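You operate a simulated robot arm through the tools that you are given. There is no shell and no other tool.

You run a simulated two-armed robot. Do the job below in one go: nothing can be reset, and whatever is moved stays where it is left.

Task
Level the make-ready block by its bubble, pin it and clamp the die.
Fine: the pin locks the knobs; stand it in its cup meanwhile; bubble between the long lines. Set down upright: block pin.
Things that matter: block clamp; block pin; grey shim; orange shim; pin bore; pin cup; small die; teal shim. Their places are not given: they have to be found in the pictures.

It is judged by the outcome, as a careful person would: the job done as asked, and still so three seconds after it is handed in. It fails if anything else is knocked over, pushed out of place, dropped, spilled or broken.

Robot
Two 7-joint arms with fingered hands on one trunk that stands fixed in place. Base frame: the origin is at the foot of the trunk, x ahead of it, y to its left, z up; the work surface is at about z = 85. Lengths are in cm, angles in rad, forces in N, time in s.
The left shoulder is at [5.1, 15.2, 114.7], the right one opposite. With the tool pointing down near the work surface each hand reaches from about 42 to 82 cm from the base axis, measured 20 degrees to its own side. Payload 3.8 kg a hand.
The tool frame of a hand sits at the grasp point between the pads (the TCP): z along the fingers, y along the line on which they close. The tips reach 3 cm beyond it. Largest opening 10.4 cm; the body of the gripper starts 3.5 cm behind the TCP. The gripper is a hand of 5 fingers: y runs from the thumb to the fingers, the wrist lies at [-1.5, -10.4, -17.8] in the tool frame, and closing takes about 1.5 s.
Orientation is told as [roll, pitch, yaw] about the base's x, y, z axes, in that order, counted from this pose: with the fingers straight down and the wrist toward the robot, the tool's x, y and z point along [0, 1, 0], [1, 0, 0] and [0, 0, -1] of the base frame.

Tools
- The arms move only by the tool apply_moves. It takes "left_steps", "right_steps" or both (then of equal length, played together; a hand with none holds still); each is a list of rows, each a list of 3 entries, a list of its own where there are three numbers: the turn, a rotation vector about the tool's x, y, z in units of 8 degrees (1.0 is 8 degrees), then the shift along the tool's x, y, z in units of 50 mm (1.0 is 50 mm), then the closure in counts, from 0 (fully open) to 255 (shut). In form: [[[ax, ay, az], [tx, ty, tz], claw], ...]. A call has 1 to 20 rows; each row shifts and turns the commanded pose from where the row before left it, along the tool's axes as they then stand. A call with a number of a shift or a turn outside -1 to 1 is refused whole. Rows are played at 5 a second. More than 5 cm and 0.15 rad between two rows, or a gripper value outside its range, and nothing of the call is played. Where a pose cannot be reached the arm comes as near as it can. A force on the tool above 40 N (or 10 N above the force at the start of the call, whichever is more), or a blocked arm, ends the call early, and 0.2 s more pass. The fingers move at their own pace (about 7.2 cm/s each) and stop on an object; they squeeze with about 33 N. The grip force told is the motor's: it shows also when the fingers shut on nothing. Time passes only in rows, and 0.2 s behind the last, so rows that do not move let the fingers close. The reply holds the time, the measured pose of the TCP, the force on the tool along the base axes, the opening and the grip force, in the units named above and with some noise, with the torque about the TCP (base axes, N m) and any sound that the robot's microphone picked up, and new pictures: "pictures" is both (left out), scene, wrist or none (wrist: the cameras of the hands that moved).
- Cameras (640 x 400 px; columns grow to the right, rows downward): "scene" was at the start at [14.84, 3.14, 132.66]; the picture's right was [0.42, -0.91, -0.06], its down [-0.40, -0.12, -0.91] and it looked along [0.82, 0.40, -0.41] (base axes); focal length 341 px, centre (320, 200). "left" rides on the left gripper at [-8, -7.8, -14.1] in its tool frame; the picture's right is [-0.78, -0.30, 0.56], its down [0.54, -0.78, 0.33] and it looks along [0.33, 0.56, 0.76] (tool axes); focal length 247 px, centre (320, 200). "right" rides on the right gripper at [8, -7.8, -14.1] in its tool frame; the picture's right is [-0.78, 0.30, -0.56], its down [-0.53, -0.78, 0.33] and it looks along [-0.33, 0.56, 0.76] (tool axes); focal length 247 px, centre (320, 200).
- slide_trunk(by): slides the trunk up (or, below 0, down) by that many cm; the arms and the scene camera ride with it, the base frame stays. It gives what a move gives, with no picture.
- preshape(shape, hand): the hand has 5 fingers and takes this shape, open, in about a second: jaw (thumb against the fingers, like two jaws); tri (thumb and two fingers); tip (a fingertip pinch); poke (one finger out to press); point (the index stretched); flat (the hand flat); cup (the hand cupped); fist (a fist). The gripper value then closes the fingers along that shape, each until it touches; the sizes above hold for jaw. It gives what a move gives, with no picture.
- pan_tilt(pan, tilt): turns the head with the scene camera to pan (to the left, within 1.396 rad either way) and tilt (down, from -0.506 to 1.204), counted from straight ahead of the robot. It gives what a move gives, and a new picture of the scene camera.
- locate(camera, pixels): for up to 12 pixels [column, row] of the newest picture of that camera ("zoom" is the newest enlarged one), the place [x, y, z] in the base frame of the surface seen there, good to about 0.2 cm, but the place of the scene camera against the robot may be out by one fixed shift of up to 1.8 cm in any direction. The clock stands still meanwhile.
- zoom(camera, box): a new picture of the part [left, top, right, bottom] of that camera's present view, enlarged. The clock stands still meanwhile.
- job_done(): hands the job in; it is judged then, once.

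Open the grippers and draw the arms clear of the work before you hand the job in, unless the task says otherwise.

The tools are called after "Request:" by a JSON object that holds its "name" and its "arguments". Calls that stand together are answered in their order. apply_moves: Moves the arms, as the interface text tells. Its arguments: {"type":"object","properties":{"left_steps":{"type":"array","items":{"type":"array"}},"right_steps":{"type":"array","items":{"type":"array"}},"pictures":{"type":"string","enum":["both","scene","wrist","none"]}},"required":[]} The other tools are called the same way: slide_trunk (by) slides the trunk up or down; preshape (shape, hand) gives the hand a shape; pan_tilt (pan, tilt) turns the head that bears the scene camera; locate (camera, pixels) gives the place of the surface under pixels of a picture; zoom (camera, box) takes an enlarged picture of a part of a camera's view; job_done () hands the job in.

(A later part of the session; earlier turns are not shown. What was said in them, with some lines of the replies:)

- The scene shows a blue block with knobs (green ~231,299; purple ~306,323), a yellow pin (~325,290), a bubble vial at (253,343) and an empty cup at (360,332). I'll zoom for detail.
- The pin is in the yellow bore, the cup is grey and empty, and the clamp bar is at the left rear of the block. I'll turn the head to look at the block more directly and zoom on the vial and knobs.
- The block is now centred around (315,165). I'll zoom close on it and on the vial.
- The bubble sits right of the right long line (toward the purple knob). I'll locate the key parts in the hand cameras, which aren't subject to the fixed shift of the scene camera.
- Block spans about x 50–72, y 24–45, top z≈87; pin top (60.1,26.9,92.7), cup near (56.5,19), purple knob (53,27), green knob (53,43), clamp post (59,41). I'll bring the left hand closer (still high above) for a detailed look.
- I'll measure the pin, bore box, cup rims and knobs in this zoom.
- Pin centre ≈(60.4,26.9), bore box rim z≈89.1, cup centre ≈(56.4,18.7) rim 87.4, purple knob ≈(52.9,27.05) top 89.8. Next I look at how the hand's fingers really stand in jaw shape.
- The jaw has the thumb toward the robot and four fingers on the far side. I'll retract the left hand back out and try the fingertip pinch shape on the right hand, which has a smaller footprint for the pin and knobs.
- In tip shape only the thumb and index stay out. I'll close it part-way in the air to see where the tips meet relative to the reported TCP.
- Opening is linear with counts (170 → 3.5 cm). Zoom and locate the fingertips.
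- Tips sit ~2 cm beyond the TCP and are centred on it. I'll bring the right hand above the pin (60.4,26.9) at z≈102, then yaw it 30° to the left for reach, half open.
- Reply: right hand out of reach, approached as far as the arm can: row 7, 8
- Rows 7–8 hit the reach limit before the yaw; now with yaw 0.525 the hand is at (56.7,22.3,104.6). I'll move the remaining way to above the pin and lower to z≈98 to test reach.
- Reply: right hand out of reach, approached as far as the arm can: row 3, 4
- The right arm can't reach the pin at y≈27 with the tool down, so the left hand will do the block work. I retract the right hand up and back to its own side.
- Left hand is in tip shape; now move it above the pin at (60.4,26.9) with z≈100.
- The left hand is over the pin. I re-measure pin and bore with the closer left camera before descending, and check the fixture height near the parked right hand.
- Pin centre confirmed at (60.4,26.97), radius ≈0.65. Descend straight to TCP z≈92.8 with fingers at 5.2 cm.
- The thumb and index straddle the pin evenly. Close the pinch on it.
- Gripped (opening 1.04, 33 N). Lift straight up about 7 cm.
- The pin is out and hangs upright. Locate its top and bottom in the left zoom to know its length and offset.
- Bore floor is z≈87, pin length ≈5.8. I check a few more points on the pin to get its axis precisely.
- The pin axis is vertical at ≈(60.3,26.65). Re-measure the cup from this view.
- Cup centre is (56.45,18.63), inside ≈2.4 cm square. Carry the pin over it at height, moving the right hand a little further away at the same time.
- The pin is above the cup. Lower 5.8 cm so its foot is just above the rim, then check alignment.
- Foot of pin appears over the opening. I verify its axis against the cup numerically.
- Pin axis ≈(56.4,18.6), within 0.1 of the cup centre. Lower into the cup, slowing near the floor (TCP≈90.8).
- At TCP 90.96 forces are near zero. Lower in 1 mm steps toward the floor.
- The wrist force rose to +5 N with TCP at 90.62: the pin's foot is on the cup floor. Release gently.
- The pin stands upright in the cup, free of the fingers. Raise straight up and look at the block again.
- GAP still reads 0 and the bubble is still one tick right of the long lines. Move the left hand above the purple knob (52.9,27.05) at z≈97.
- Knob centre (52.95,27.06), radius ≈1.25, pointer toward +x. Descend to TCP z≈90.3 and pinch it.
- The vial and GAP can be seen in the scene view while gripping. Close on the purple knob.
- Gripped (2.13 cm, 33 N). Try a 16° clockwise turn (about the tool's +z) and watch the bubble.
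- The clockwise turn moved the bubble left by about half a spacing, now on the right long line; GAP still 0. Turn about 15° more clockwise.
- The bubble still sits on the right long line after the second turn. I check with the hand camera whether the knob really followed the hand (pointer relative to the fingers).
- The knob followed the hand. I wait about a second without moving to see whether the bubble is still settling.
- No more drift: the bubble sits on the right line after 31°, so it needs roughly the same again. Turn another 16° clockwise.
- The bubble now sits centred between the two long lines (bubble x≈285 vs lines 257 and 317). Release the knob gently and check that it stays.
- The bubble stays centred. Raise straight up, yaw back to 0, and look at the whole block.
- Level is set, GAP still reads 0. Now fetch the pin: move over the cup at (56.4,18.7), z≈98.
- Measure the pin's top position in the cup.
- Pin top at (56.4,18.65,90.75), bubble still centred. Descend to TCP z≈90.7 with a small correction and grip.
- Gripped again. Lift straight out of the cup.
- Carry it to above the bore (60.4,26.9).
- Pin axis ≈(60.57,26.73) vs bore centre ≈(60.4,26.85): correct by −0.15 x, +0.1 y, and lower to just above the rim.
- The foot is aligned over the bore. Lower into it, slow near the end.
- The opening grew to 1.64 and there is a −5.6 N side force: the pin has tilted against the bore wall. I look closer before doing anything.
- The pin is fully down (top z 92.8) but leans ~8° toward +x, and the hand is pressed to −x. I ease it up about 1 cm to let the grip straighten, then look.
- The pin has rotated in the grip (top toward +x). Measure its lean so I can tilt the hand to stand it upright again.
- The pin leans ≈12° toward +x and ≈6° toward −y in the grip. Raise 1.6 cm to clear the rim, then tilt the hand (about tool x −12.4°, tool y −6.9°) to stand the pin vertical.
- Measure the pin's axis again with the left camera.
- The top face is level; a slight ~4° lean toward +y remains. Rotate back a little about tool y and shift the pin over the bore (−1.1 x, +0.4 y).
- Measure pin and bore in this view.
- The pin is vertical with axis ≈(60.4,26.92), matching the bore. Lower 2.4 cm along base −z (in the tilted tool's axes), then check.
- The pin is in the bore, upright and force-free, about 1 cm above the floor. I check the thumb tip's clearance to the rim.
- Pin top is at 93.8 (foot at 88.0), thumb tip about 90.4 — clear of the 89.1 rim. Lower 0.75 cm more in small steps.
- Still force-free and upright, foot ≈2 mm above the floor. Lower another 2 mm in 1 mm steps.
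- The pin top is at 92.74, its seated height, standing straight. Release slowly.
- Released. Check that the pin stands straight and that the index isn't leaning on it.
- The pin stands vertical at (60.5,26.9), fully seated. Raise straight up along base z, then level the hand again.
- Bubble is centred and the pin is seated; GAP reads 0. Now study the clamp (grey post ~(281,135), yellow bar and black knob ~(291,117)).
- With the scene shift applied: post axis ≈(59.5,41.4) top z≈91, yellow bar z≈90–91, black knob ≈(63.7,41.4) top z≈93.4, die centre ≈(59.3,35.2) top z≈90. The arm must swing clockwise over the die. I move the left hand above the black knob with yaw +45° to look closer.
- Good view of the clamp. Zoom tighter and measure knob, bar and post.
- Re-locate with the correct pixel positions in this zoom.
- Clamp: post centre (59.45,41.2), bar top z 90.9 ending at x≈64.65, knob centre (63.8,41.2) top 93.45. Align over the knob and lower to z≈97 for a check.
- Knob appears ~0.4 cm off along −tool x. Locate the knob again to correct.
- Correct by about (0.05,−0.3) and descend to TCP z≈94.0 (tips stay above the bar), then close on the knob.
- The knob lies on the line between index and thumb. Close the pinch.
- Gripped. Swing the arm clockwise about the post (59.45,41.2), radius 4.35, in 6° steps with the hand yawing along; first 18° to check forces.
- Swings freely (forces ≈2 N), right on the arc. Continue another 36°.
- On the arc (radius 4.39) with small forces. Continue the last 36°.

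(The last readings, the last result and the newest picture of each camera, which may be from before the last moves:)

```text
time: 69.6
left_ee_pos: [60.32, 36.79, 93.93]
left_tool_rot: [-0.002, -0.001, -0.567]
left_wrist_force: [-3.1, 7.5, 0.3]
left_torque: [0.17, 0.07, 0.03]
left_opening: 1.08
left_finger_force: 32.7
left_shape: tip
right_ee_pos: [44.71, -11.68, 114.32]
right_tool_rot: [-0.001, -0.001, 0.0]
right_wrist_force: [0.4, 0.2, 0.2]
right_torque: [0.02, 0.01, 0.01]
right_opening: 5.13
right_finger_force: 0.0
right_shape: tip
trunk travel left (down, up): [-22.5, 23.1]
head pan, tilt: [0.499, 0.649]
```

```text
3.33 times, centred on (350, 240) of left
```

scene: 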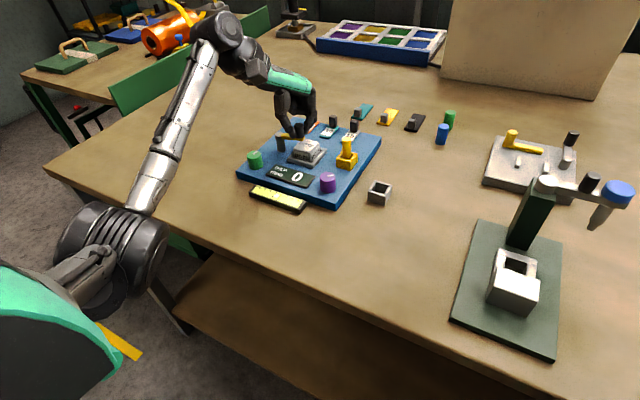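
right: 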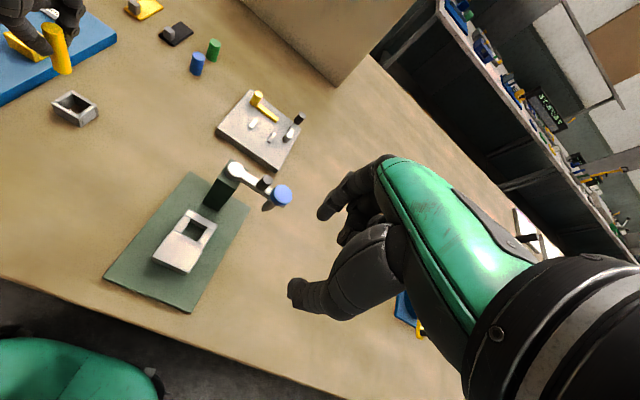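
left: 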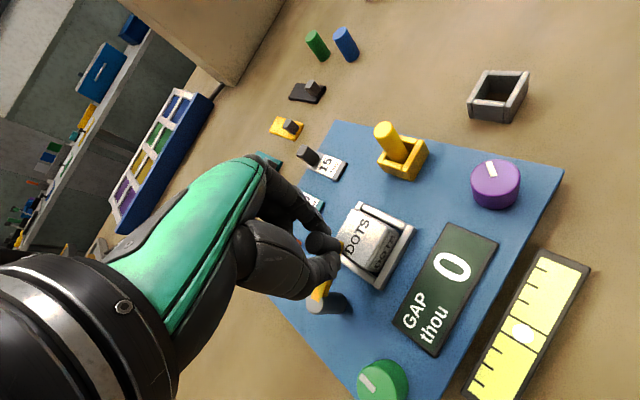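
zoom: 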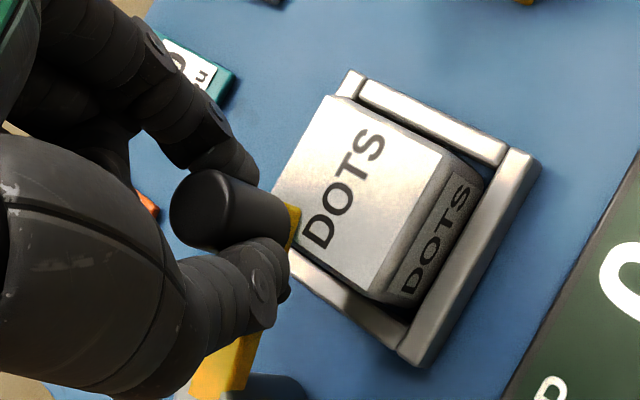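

The bar is now reaching over the die; force 7.5 N is mainly radial (I'm ~0.1 cm outside the arc). Finish the last 12° with a small inward correction.

Request:
{"name": "apply_moves", "arguments": {"left_steps": [[[0, 0, 0.75], [-0.049, -0.075, 0], 240], [[0, 0, 0.75], [-0.049, -0.075, 0], 240], [[0, 0, 0], [0, 0, 0], 240], [[0, 0, 0], [0, 0, 0], 240]], "pictures": "both"}}

Request:
{"name": "zoom", "arguments": {"camera": "scene", "box": [240, 80, 350, 190]}}

Request:
{"name": "zoom", "arguments": {"camera": "left", "box": [270, 180, 430, 300]}}

```text
time: 70.6
left_ee_pos: [59.52, 36.89, 94.0]
left_tool_rot: [-0.003, 0.001, -0.778]
left_wrist_force: [-1.4, 3.4, -4.2]
left_torque: [0.05, 0.03, 0.05]
left_opening: 1.07
left_finger_force: 33.1
left_shape: tip
right_ee_pos: [44.71, -11.75, 114.35]
right_tool_rot: [-0.001, 0.0, -0.002]
right_wrist_force: [-1.9, 0.0, -0.1]
right_torque: [0.0, 0.0, 0.03]
right_opening: 5.17
right_finger_force: 0.0
right_shape: tip
trunk travel left (down, up): [-22.5, 23.1]
head pan, tilt: [0.499, 0.649]
```

scene: 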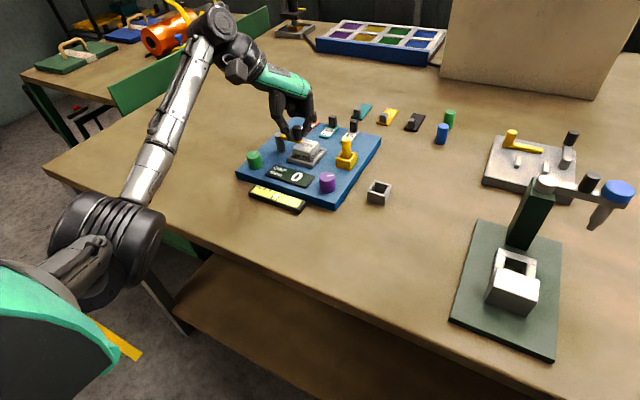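
left: 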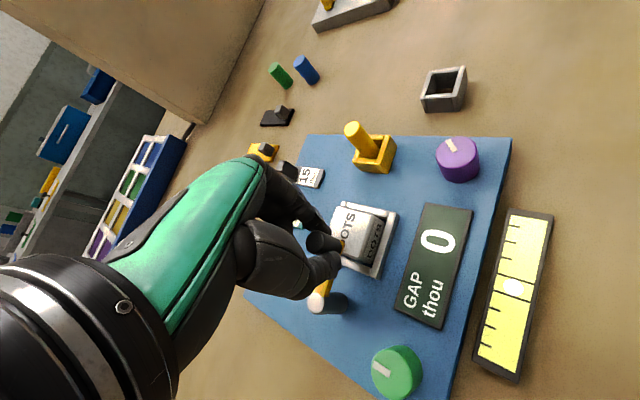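

```text
3.64 times, centred on (295, 135) of scene
```

zoom: 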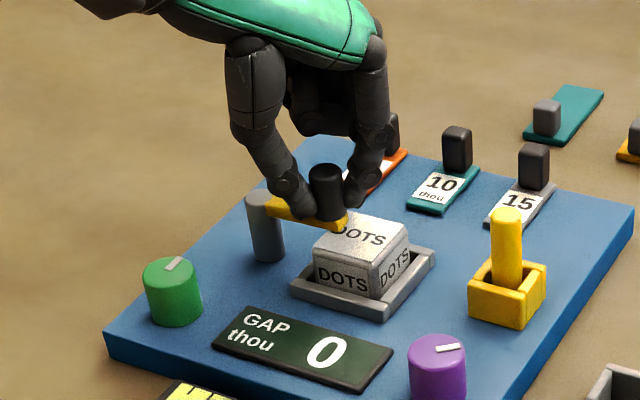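

```text
3.33 times, centred on (350, 240) of left
```

zoom: 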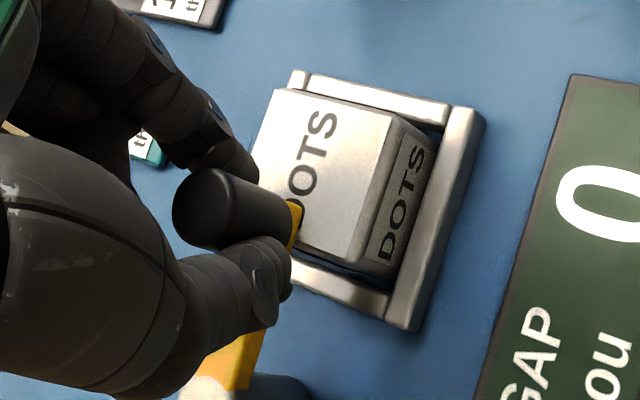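

The arm points straight at the die with the bar over its edge; forces are small. Release the knob gently (small opening).

Request:
{"name": "apply_moves", "arguments": {"left_steps": [[[0, 0, 0], [0, 0, 0], 218], [[0, 0, 0], [0, 0, 0], 200], [[0, 0, 0], [0, 0, 0], 180], [[0, 0, 0], [0, 0, 0], 150], [[0, 0, 0], [0, 0, 0], 150], [[0, 0, 0], [0, 0, 0], 150]], "pictures": "both"}}

Request:
{"name": "zoom", "arguments": {"camera": "left", "box": [270, 180, 430, 320]}}

Request:
{"name": "zoom", "arguments": {"camera": "scene", "box": [240, 80, 350, 190]}}

```text
time: 72.0
left_ee_pos: [59.58, 36.84, 94.01]
left_tool_rot: [-0.002, -0.001, -0.776]
left_wrist_force: [0.1, 0.3, 0.0]
left_torque: [0.0, -0.04, -0.01]
left_opening: 4.23
left_finger_force: 0.1
left_shape: tip
right_ee_pos: [44.71, -11.73, 114.38]
right_tool_rot: [-0.001, 0.001, 0.0]
right_wrist_force: [0.6, 0.3, -0.9]
right_torque: [0.03, -0.01, -0.03]
right_opening: 5.14
right_finger_force: 0.1
right_shape: tip
trunk travel left (down, up): [-22.5, 23.1]
head pan, tilt: [0.499, 0.649]
```

scene: 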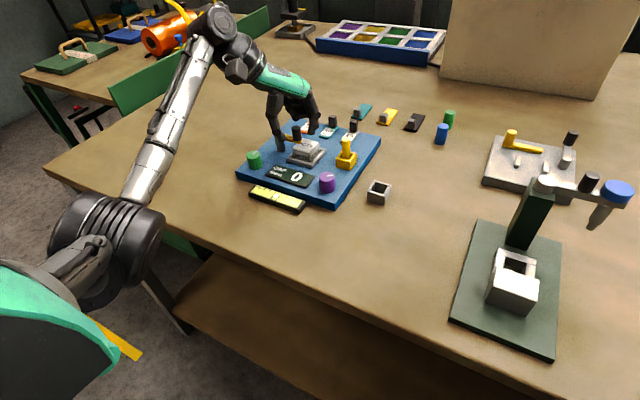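
left: 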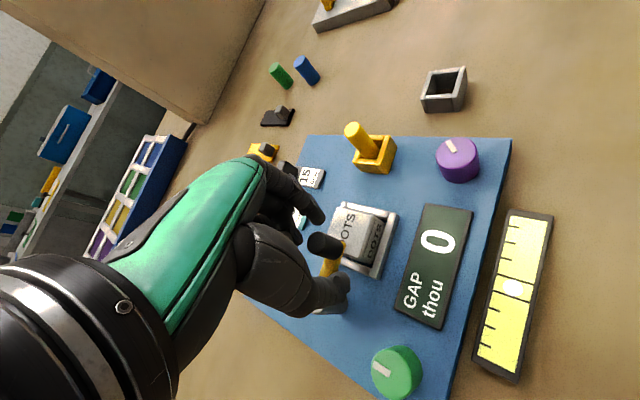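

```text
2.86 times, centred on (350, 250) of left
```

zoom: 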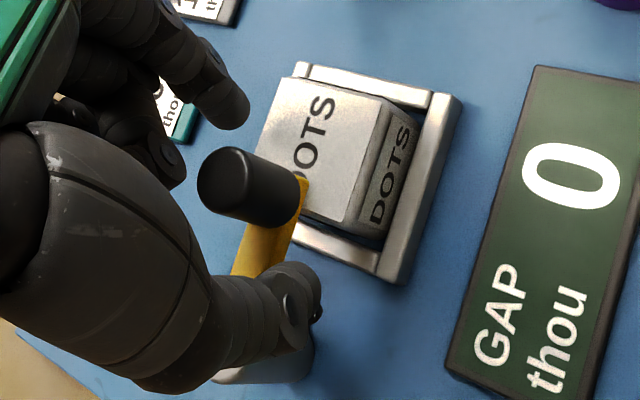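

```text
3.64 times, centred on (295, 135) of scene
```

zoom: 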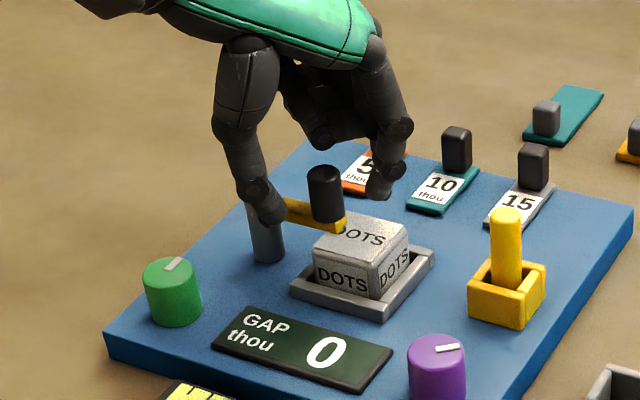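

Released. Raise straight up, then yaw back and withdraw to the left to view everything.

Request:
{"name": "apply_moves", "arguments": {"left_steps": [[[0, 0, 0], [0, 0, -0.3], 150], [[0, 0, 0], [0, 0, -0.5], 150], [[0, 0, 0], [0, 0, -0.6], 150], [[0, 0, 0], [0, 0, -0.7], 150], [[0, 0, -0.95], [0, -0.3, -0.5], 150], [[0, 0, -0.95], [0, -0.4, -0.4], 150], [[0, 0, -0.95], [0, -0.4, 0], 150], [[0, 0, -0.95], [0, -0.5, 0], 150], [[0, 0, -0.95], [0, -0.5, 0], 150], [[0, 0, -0.85], [0.3, -0.5, 0], 150], [[0, 0, 0], [0.6, -0.4, 0], 150], [[0, 0, 0], [0, 0, 0], 150]], "pictures": "both"}}

Request:
{"name": "zoom", "arguments": {"camera": "scene", "box": [230, 95, 400, 215]}}

Request:
{"name": "zoom", "arguments": {"camera": "scene", "box": [245, 175, 315, 220]}}

Request:
{"name": "zoom", "arguments": {"camera": "scene", "box": [262, 102, 332, 172]}}

```text
time: 74.6
left_ee_pos: [46.19, 46.62, 108.96]
left_tool_rot: [0.0, 0.001, 0.006]
left_wrist_force: [-0.3, -0.2, 0.4]
left_torque: [-0.01, -0.02, -0.02]
left_opening: 4.29
left_finger_force: 0.1
left_shape: tip
right_ee_pos: [44.65, -11.81, 114.29]
right_tool_rot: [0.001, -0.001, -0.001]
right_wrist_force: [0.0, 0.0, -1.3]
right_torque: [-0.01, 0.03, -0.01]
right_opening: 5.16
right_finger_force: 0.0
right_shape: tip
trunk travel left (down, up): [-22.5, 23.1]
head pan, tilt: [0.499, 0.649]
```

scene: 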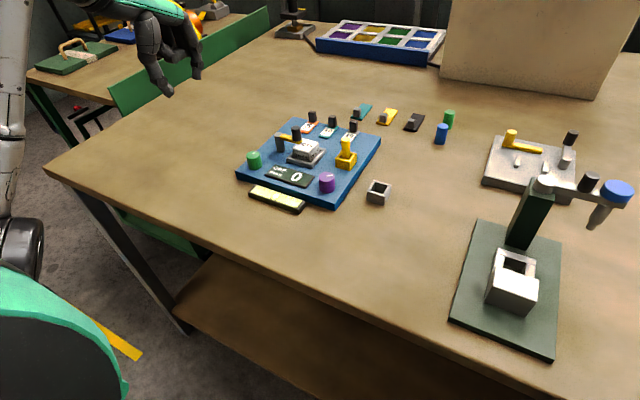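
left: 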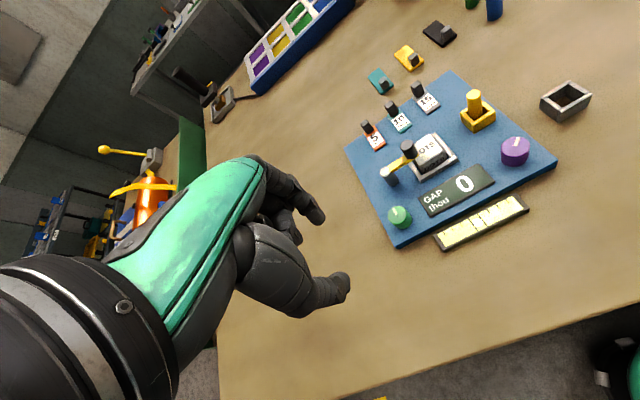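

```text
3.33 times, centred on (315, 155) of scene
```

zoom: 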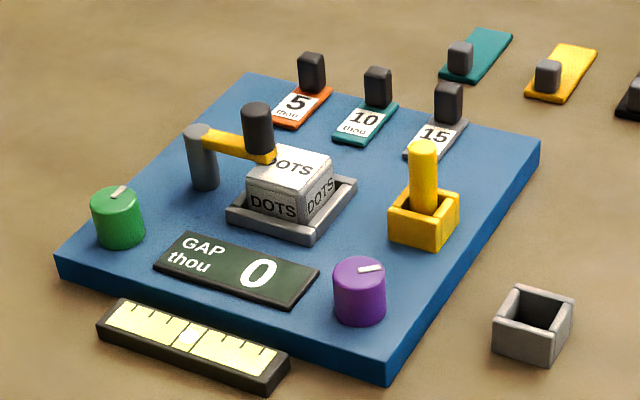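

```text
8.89 times, centred on (280, 198) of scene
```

zoom: 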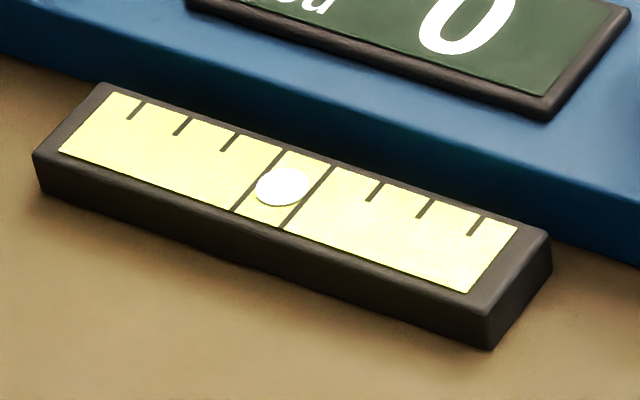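

```text
5.71 times, centred on (297, 137) of scene
```

zoom: 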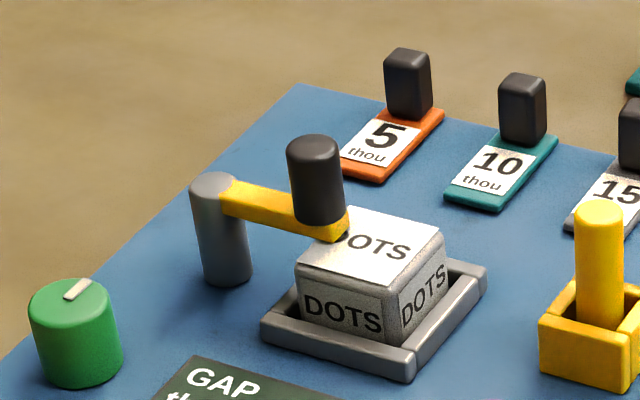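

All looks right: bubble centred between the long lines, pin seated, bar over the die, GAP 0. I verify the clamp angle and the pin numerically from the left camera.

Request:
{"name": "zoom", "arguments": {"camera": "left", "box": [370, 80, 510, 200]}}

```text
3.33 times, centred on (440, 140) of left
```

zoom: 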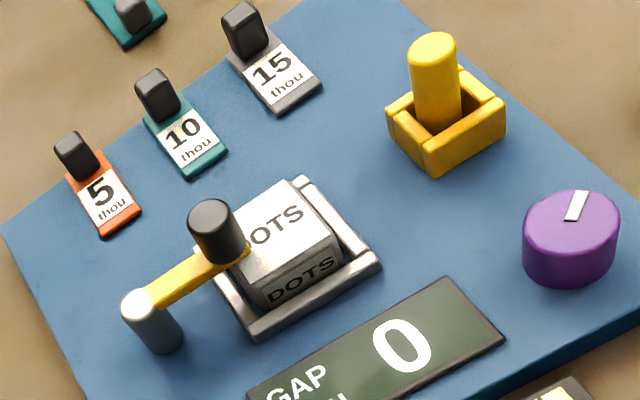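

Request:
{"name": "locate", "arguments": {"camera": "zoom", "pixels": [[210, 217], [138, 305], [180, 280], [243, 255], [432, 45], [436, 90], [440, 115], [270, 230], [300, 180], [240, 235], [570, 225]]}}

```text
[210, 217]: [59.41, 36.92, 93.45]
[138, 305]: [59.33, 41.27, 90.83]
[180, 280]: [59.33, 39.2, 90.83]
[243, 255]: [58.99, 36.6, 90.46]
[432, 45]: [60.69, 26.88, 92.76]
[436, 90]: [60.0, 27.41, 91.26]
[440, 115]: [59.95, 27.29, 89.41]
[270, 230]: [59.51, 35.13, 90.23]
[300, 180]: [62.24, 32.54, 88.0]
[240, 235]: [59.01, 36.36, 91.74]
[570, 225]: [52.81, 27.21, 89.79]
```

Clamp arm is exactly at 90° over the die (knob 59.4,36.9; post 59.3,41.3), the pin seated at its bore and the die unmoved. Now open both grippers fully and draw the arms back clear.

Request:
{"name": "apply_moves", "arguments": {"left_steps": [[[0, 0, 0], [0, -0.2, -0.4], 100], [[0, 0, 0], [0, -0.3, -0.6], 50], [[0, 0, 0], [0, -0.3, -0.6], 0], [[0, 0, 0], [0, -0.3, -0.6], 0], [[0, 0, 0], [0, 0, 0], 0], [[0, 0, 0], [0, 0, 0], 0], [[0, 0, 0], [0, 0, 0], 0]], "right_steps": [[[0, 0, 0], [0, 0, -0.3], 100], [[0, 0, 0], [0, 0, -0.3], 50], [[0, 0, 0], [0, 0, -0.3], 0], [[0, 0, 0], [0, 0, 0], 0], [[0, 0, 0], [0, 0, 0], 0], [[0, 0, 0], [0, 0, 0], 0], [[0, 0, 0], [0, 0, 0], 0]], "pictures": "both"}}

Request:
{"name": "zoom", "arguments": {"camera": "scene", "box": [230, 95, 400, 215]}}

Request:
{"name": "zoom", "arguments": {"camera": "scene", "box": [245, 175, 315, 220]}}

```text
time: 76.2
left_ee_pos: [40.72, 46.64, 119.85]
left_tool_rot: [-0.001, 0.0, 0.006]
left_wrist_force: [-0.5, 0.0, 0.6]
left_torque: [0.03, 0.0, 0.0]
left_opening: 10.38
left_finger_force: 0.0
left_shape: tip
right_ee_pos: [44.59, -11.9, 118.8]
right_tool_rot: [0.002, 0.0, 0.0]
right_wrist_force: [-0.1, 0.1, 0.3]
right_torque: [0.0, -0.01, 0.0]
right_opening: 10.38
right_finger_force: 0.0
right_shape: tip
trunk travel left (down, up): [-22.5, 23.1]
head pan, tilt: [0.499, 0.649]
```

scene: 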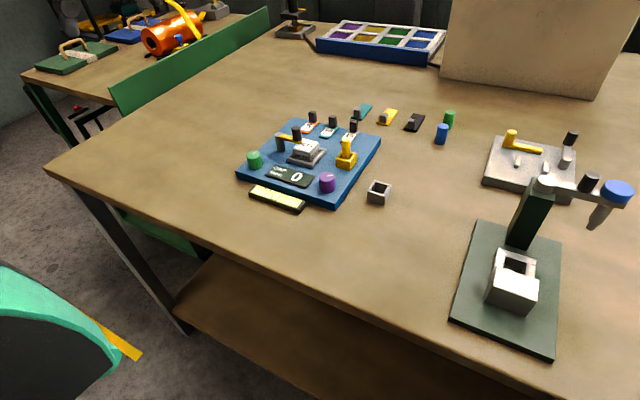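
right: 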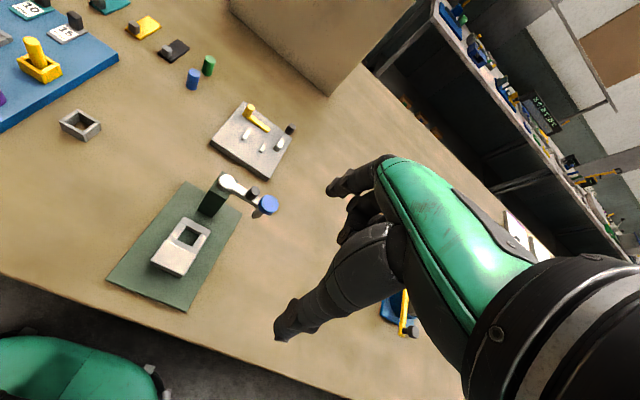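
left: 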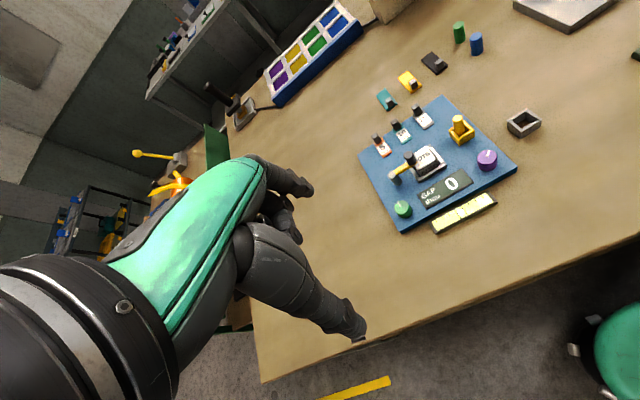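

```text
3.33 times, centred on (315, 155) of scene
```

zoom: 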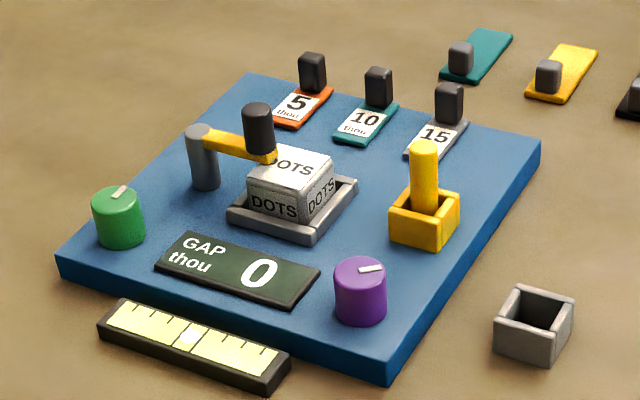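

```text
8.89 times, centred on (280, 198) of scene
```

zoom: 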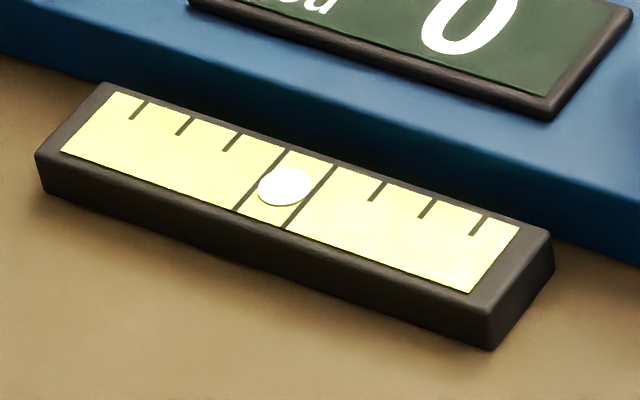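

Final check: the bubble is centred between the long lines and the pin stands seated in its bore. The clamp bar is over the die, GAP reads 0, shims and cup are unmoved, and both grippers are open and clear. I hand the job in.

Request:
{"name": "job_done", "arguments": {}}

```text
The job is handed in.
```

I levelled the block, pinned it and clamped the die, then handed the job in. I haven't been told how it was judged.

- **Level:** I stood the pin in its cup and turned the purple knob about 47° clockwise. The bubble came to rest centred between the long lines and stayed there after pinning and clamping.
- **Pin:** It is seated upright in its bore at the same height as at the start. On the first try it tilted in the grip and pressed on the bore wall with about 6 N. I lifted it out, straightened it and set it down again, and nothing shifted.
- **Clamp:** The arm is swung a full 90°, so the bar sits over the edge of the die. Measured from the camera, the bar is about 2 to 3 mm above the die's top, and I did not press it down.
- **Shims:** The GAP display read 0 throughout, so I added no shim and left the orange, teal and grey ones where they were.

I did not touch the green knob or push the clamp past 90° to feel for a stop. Both grippers are open and both arms are drawn clear of the work.
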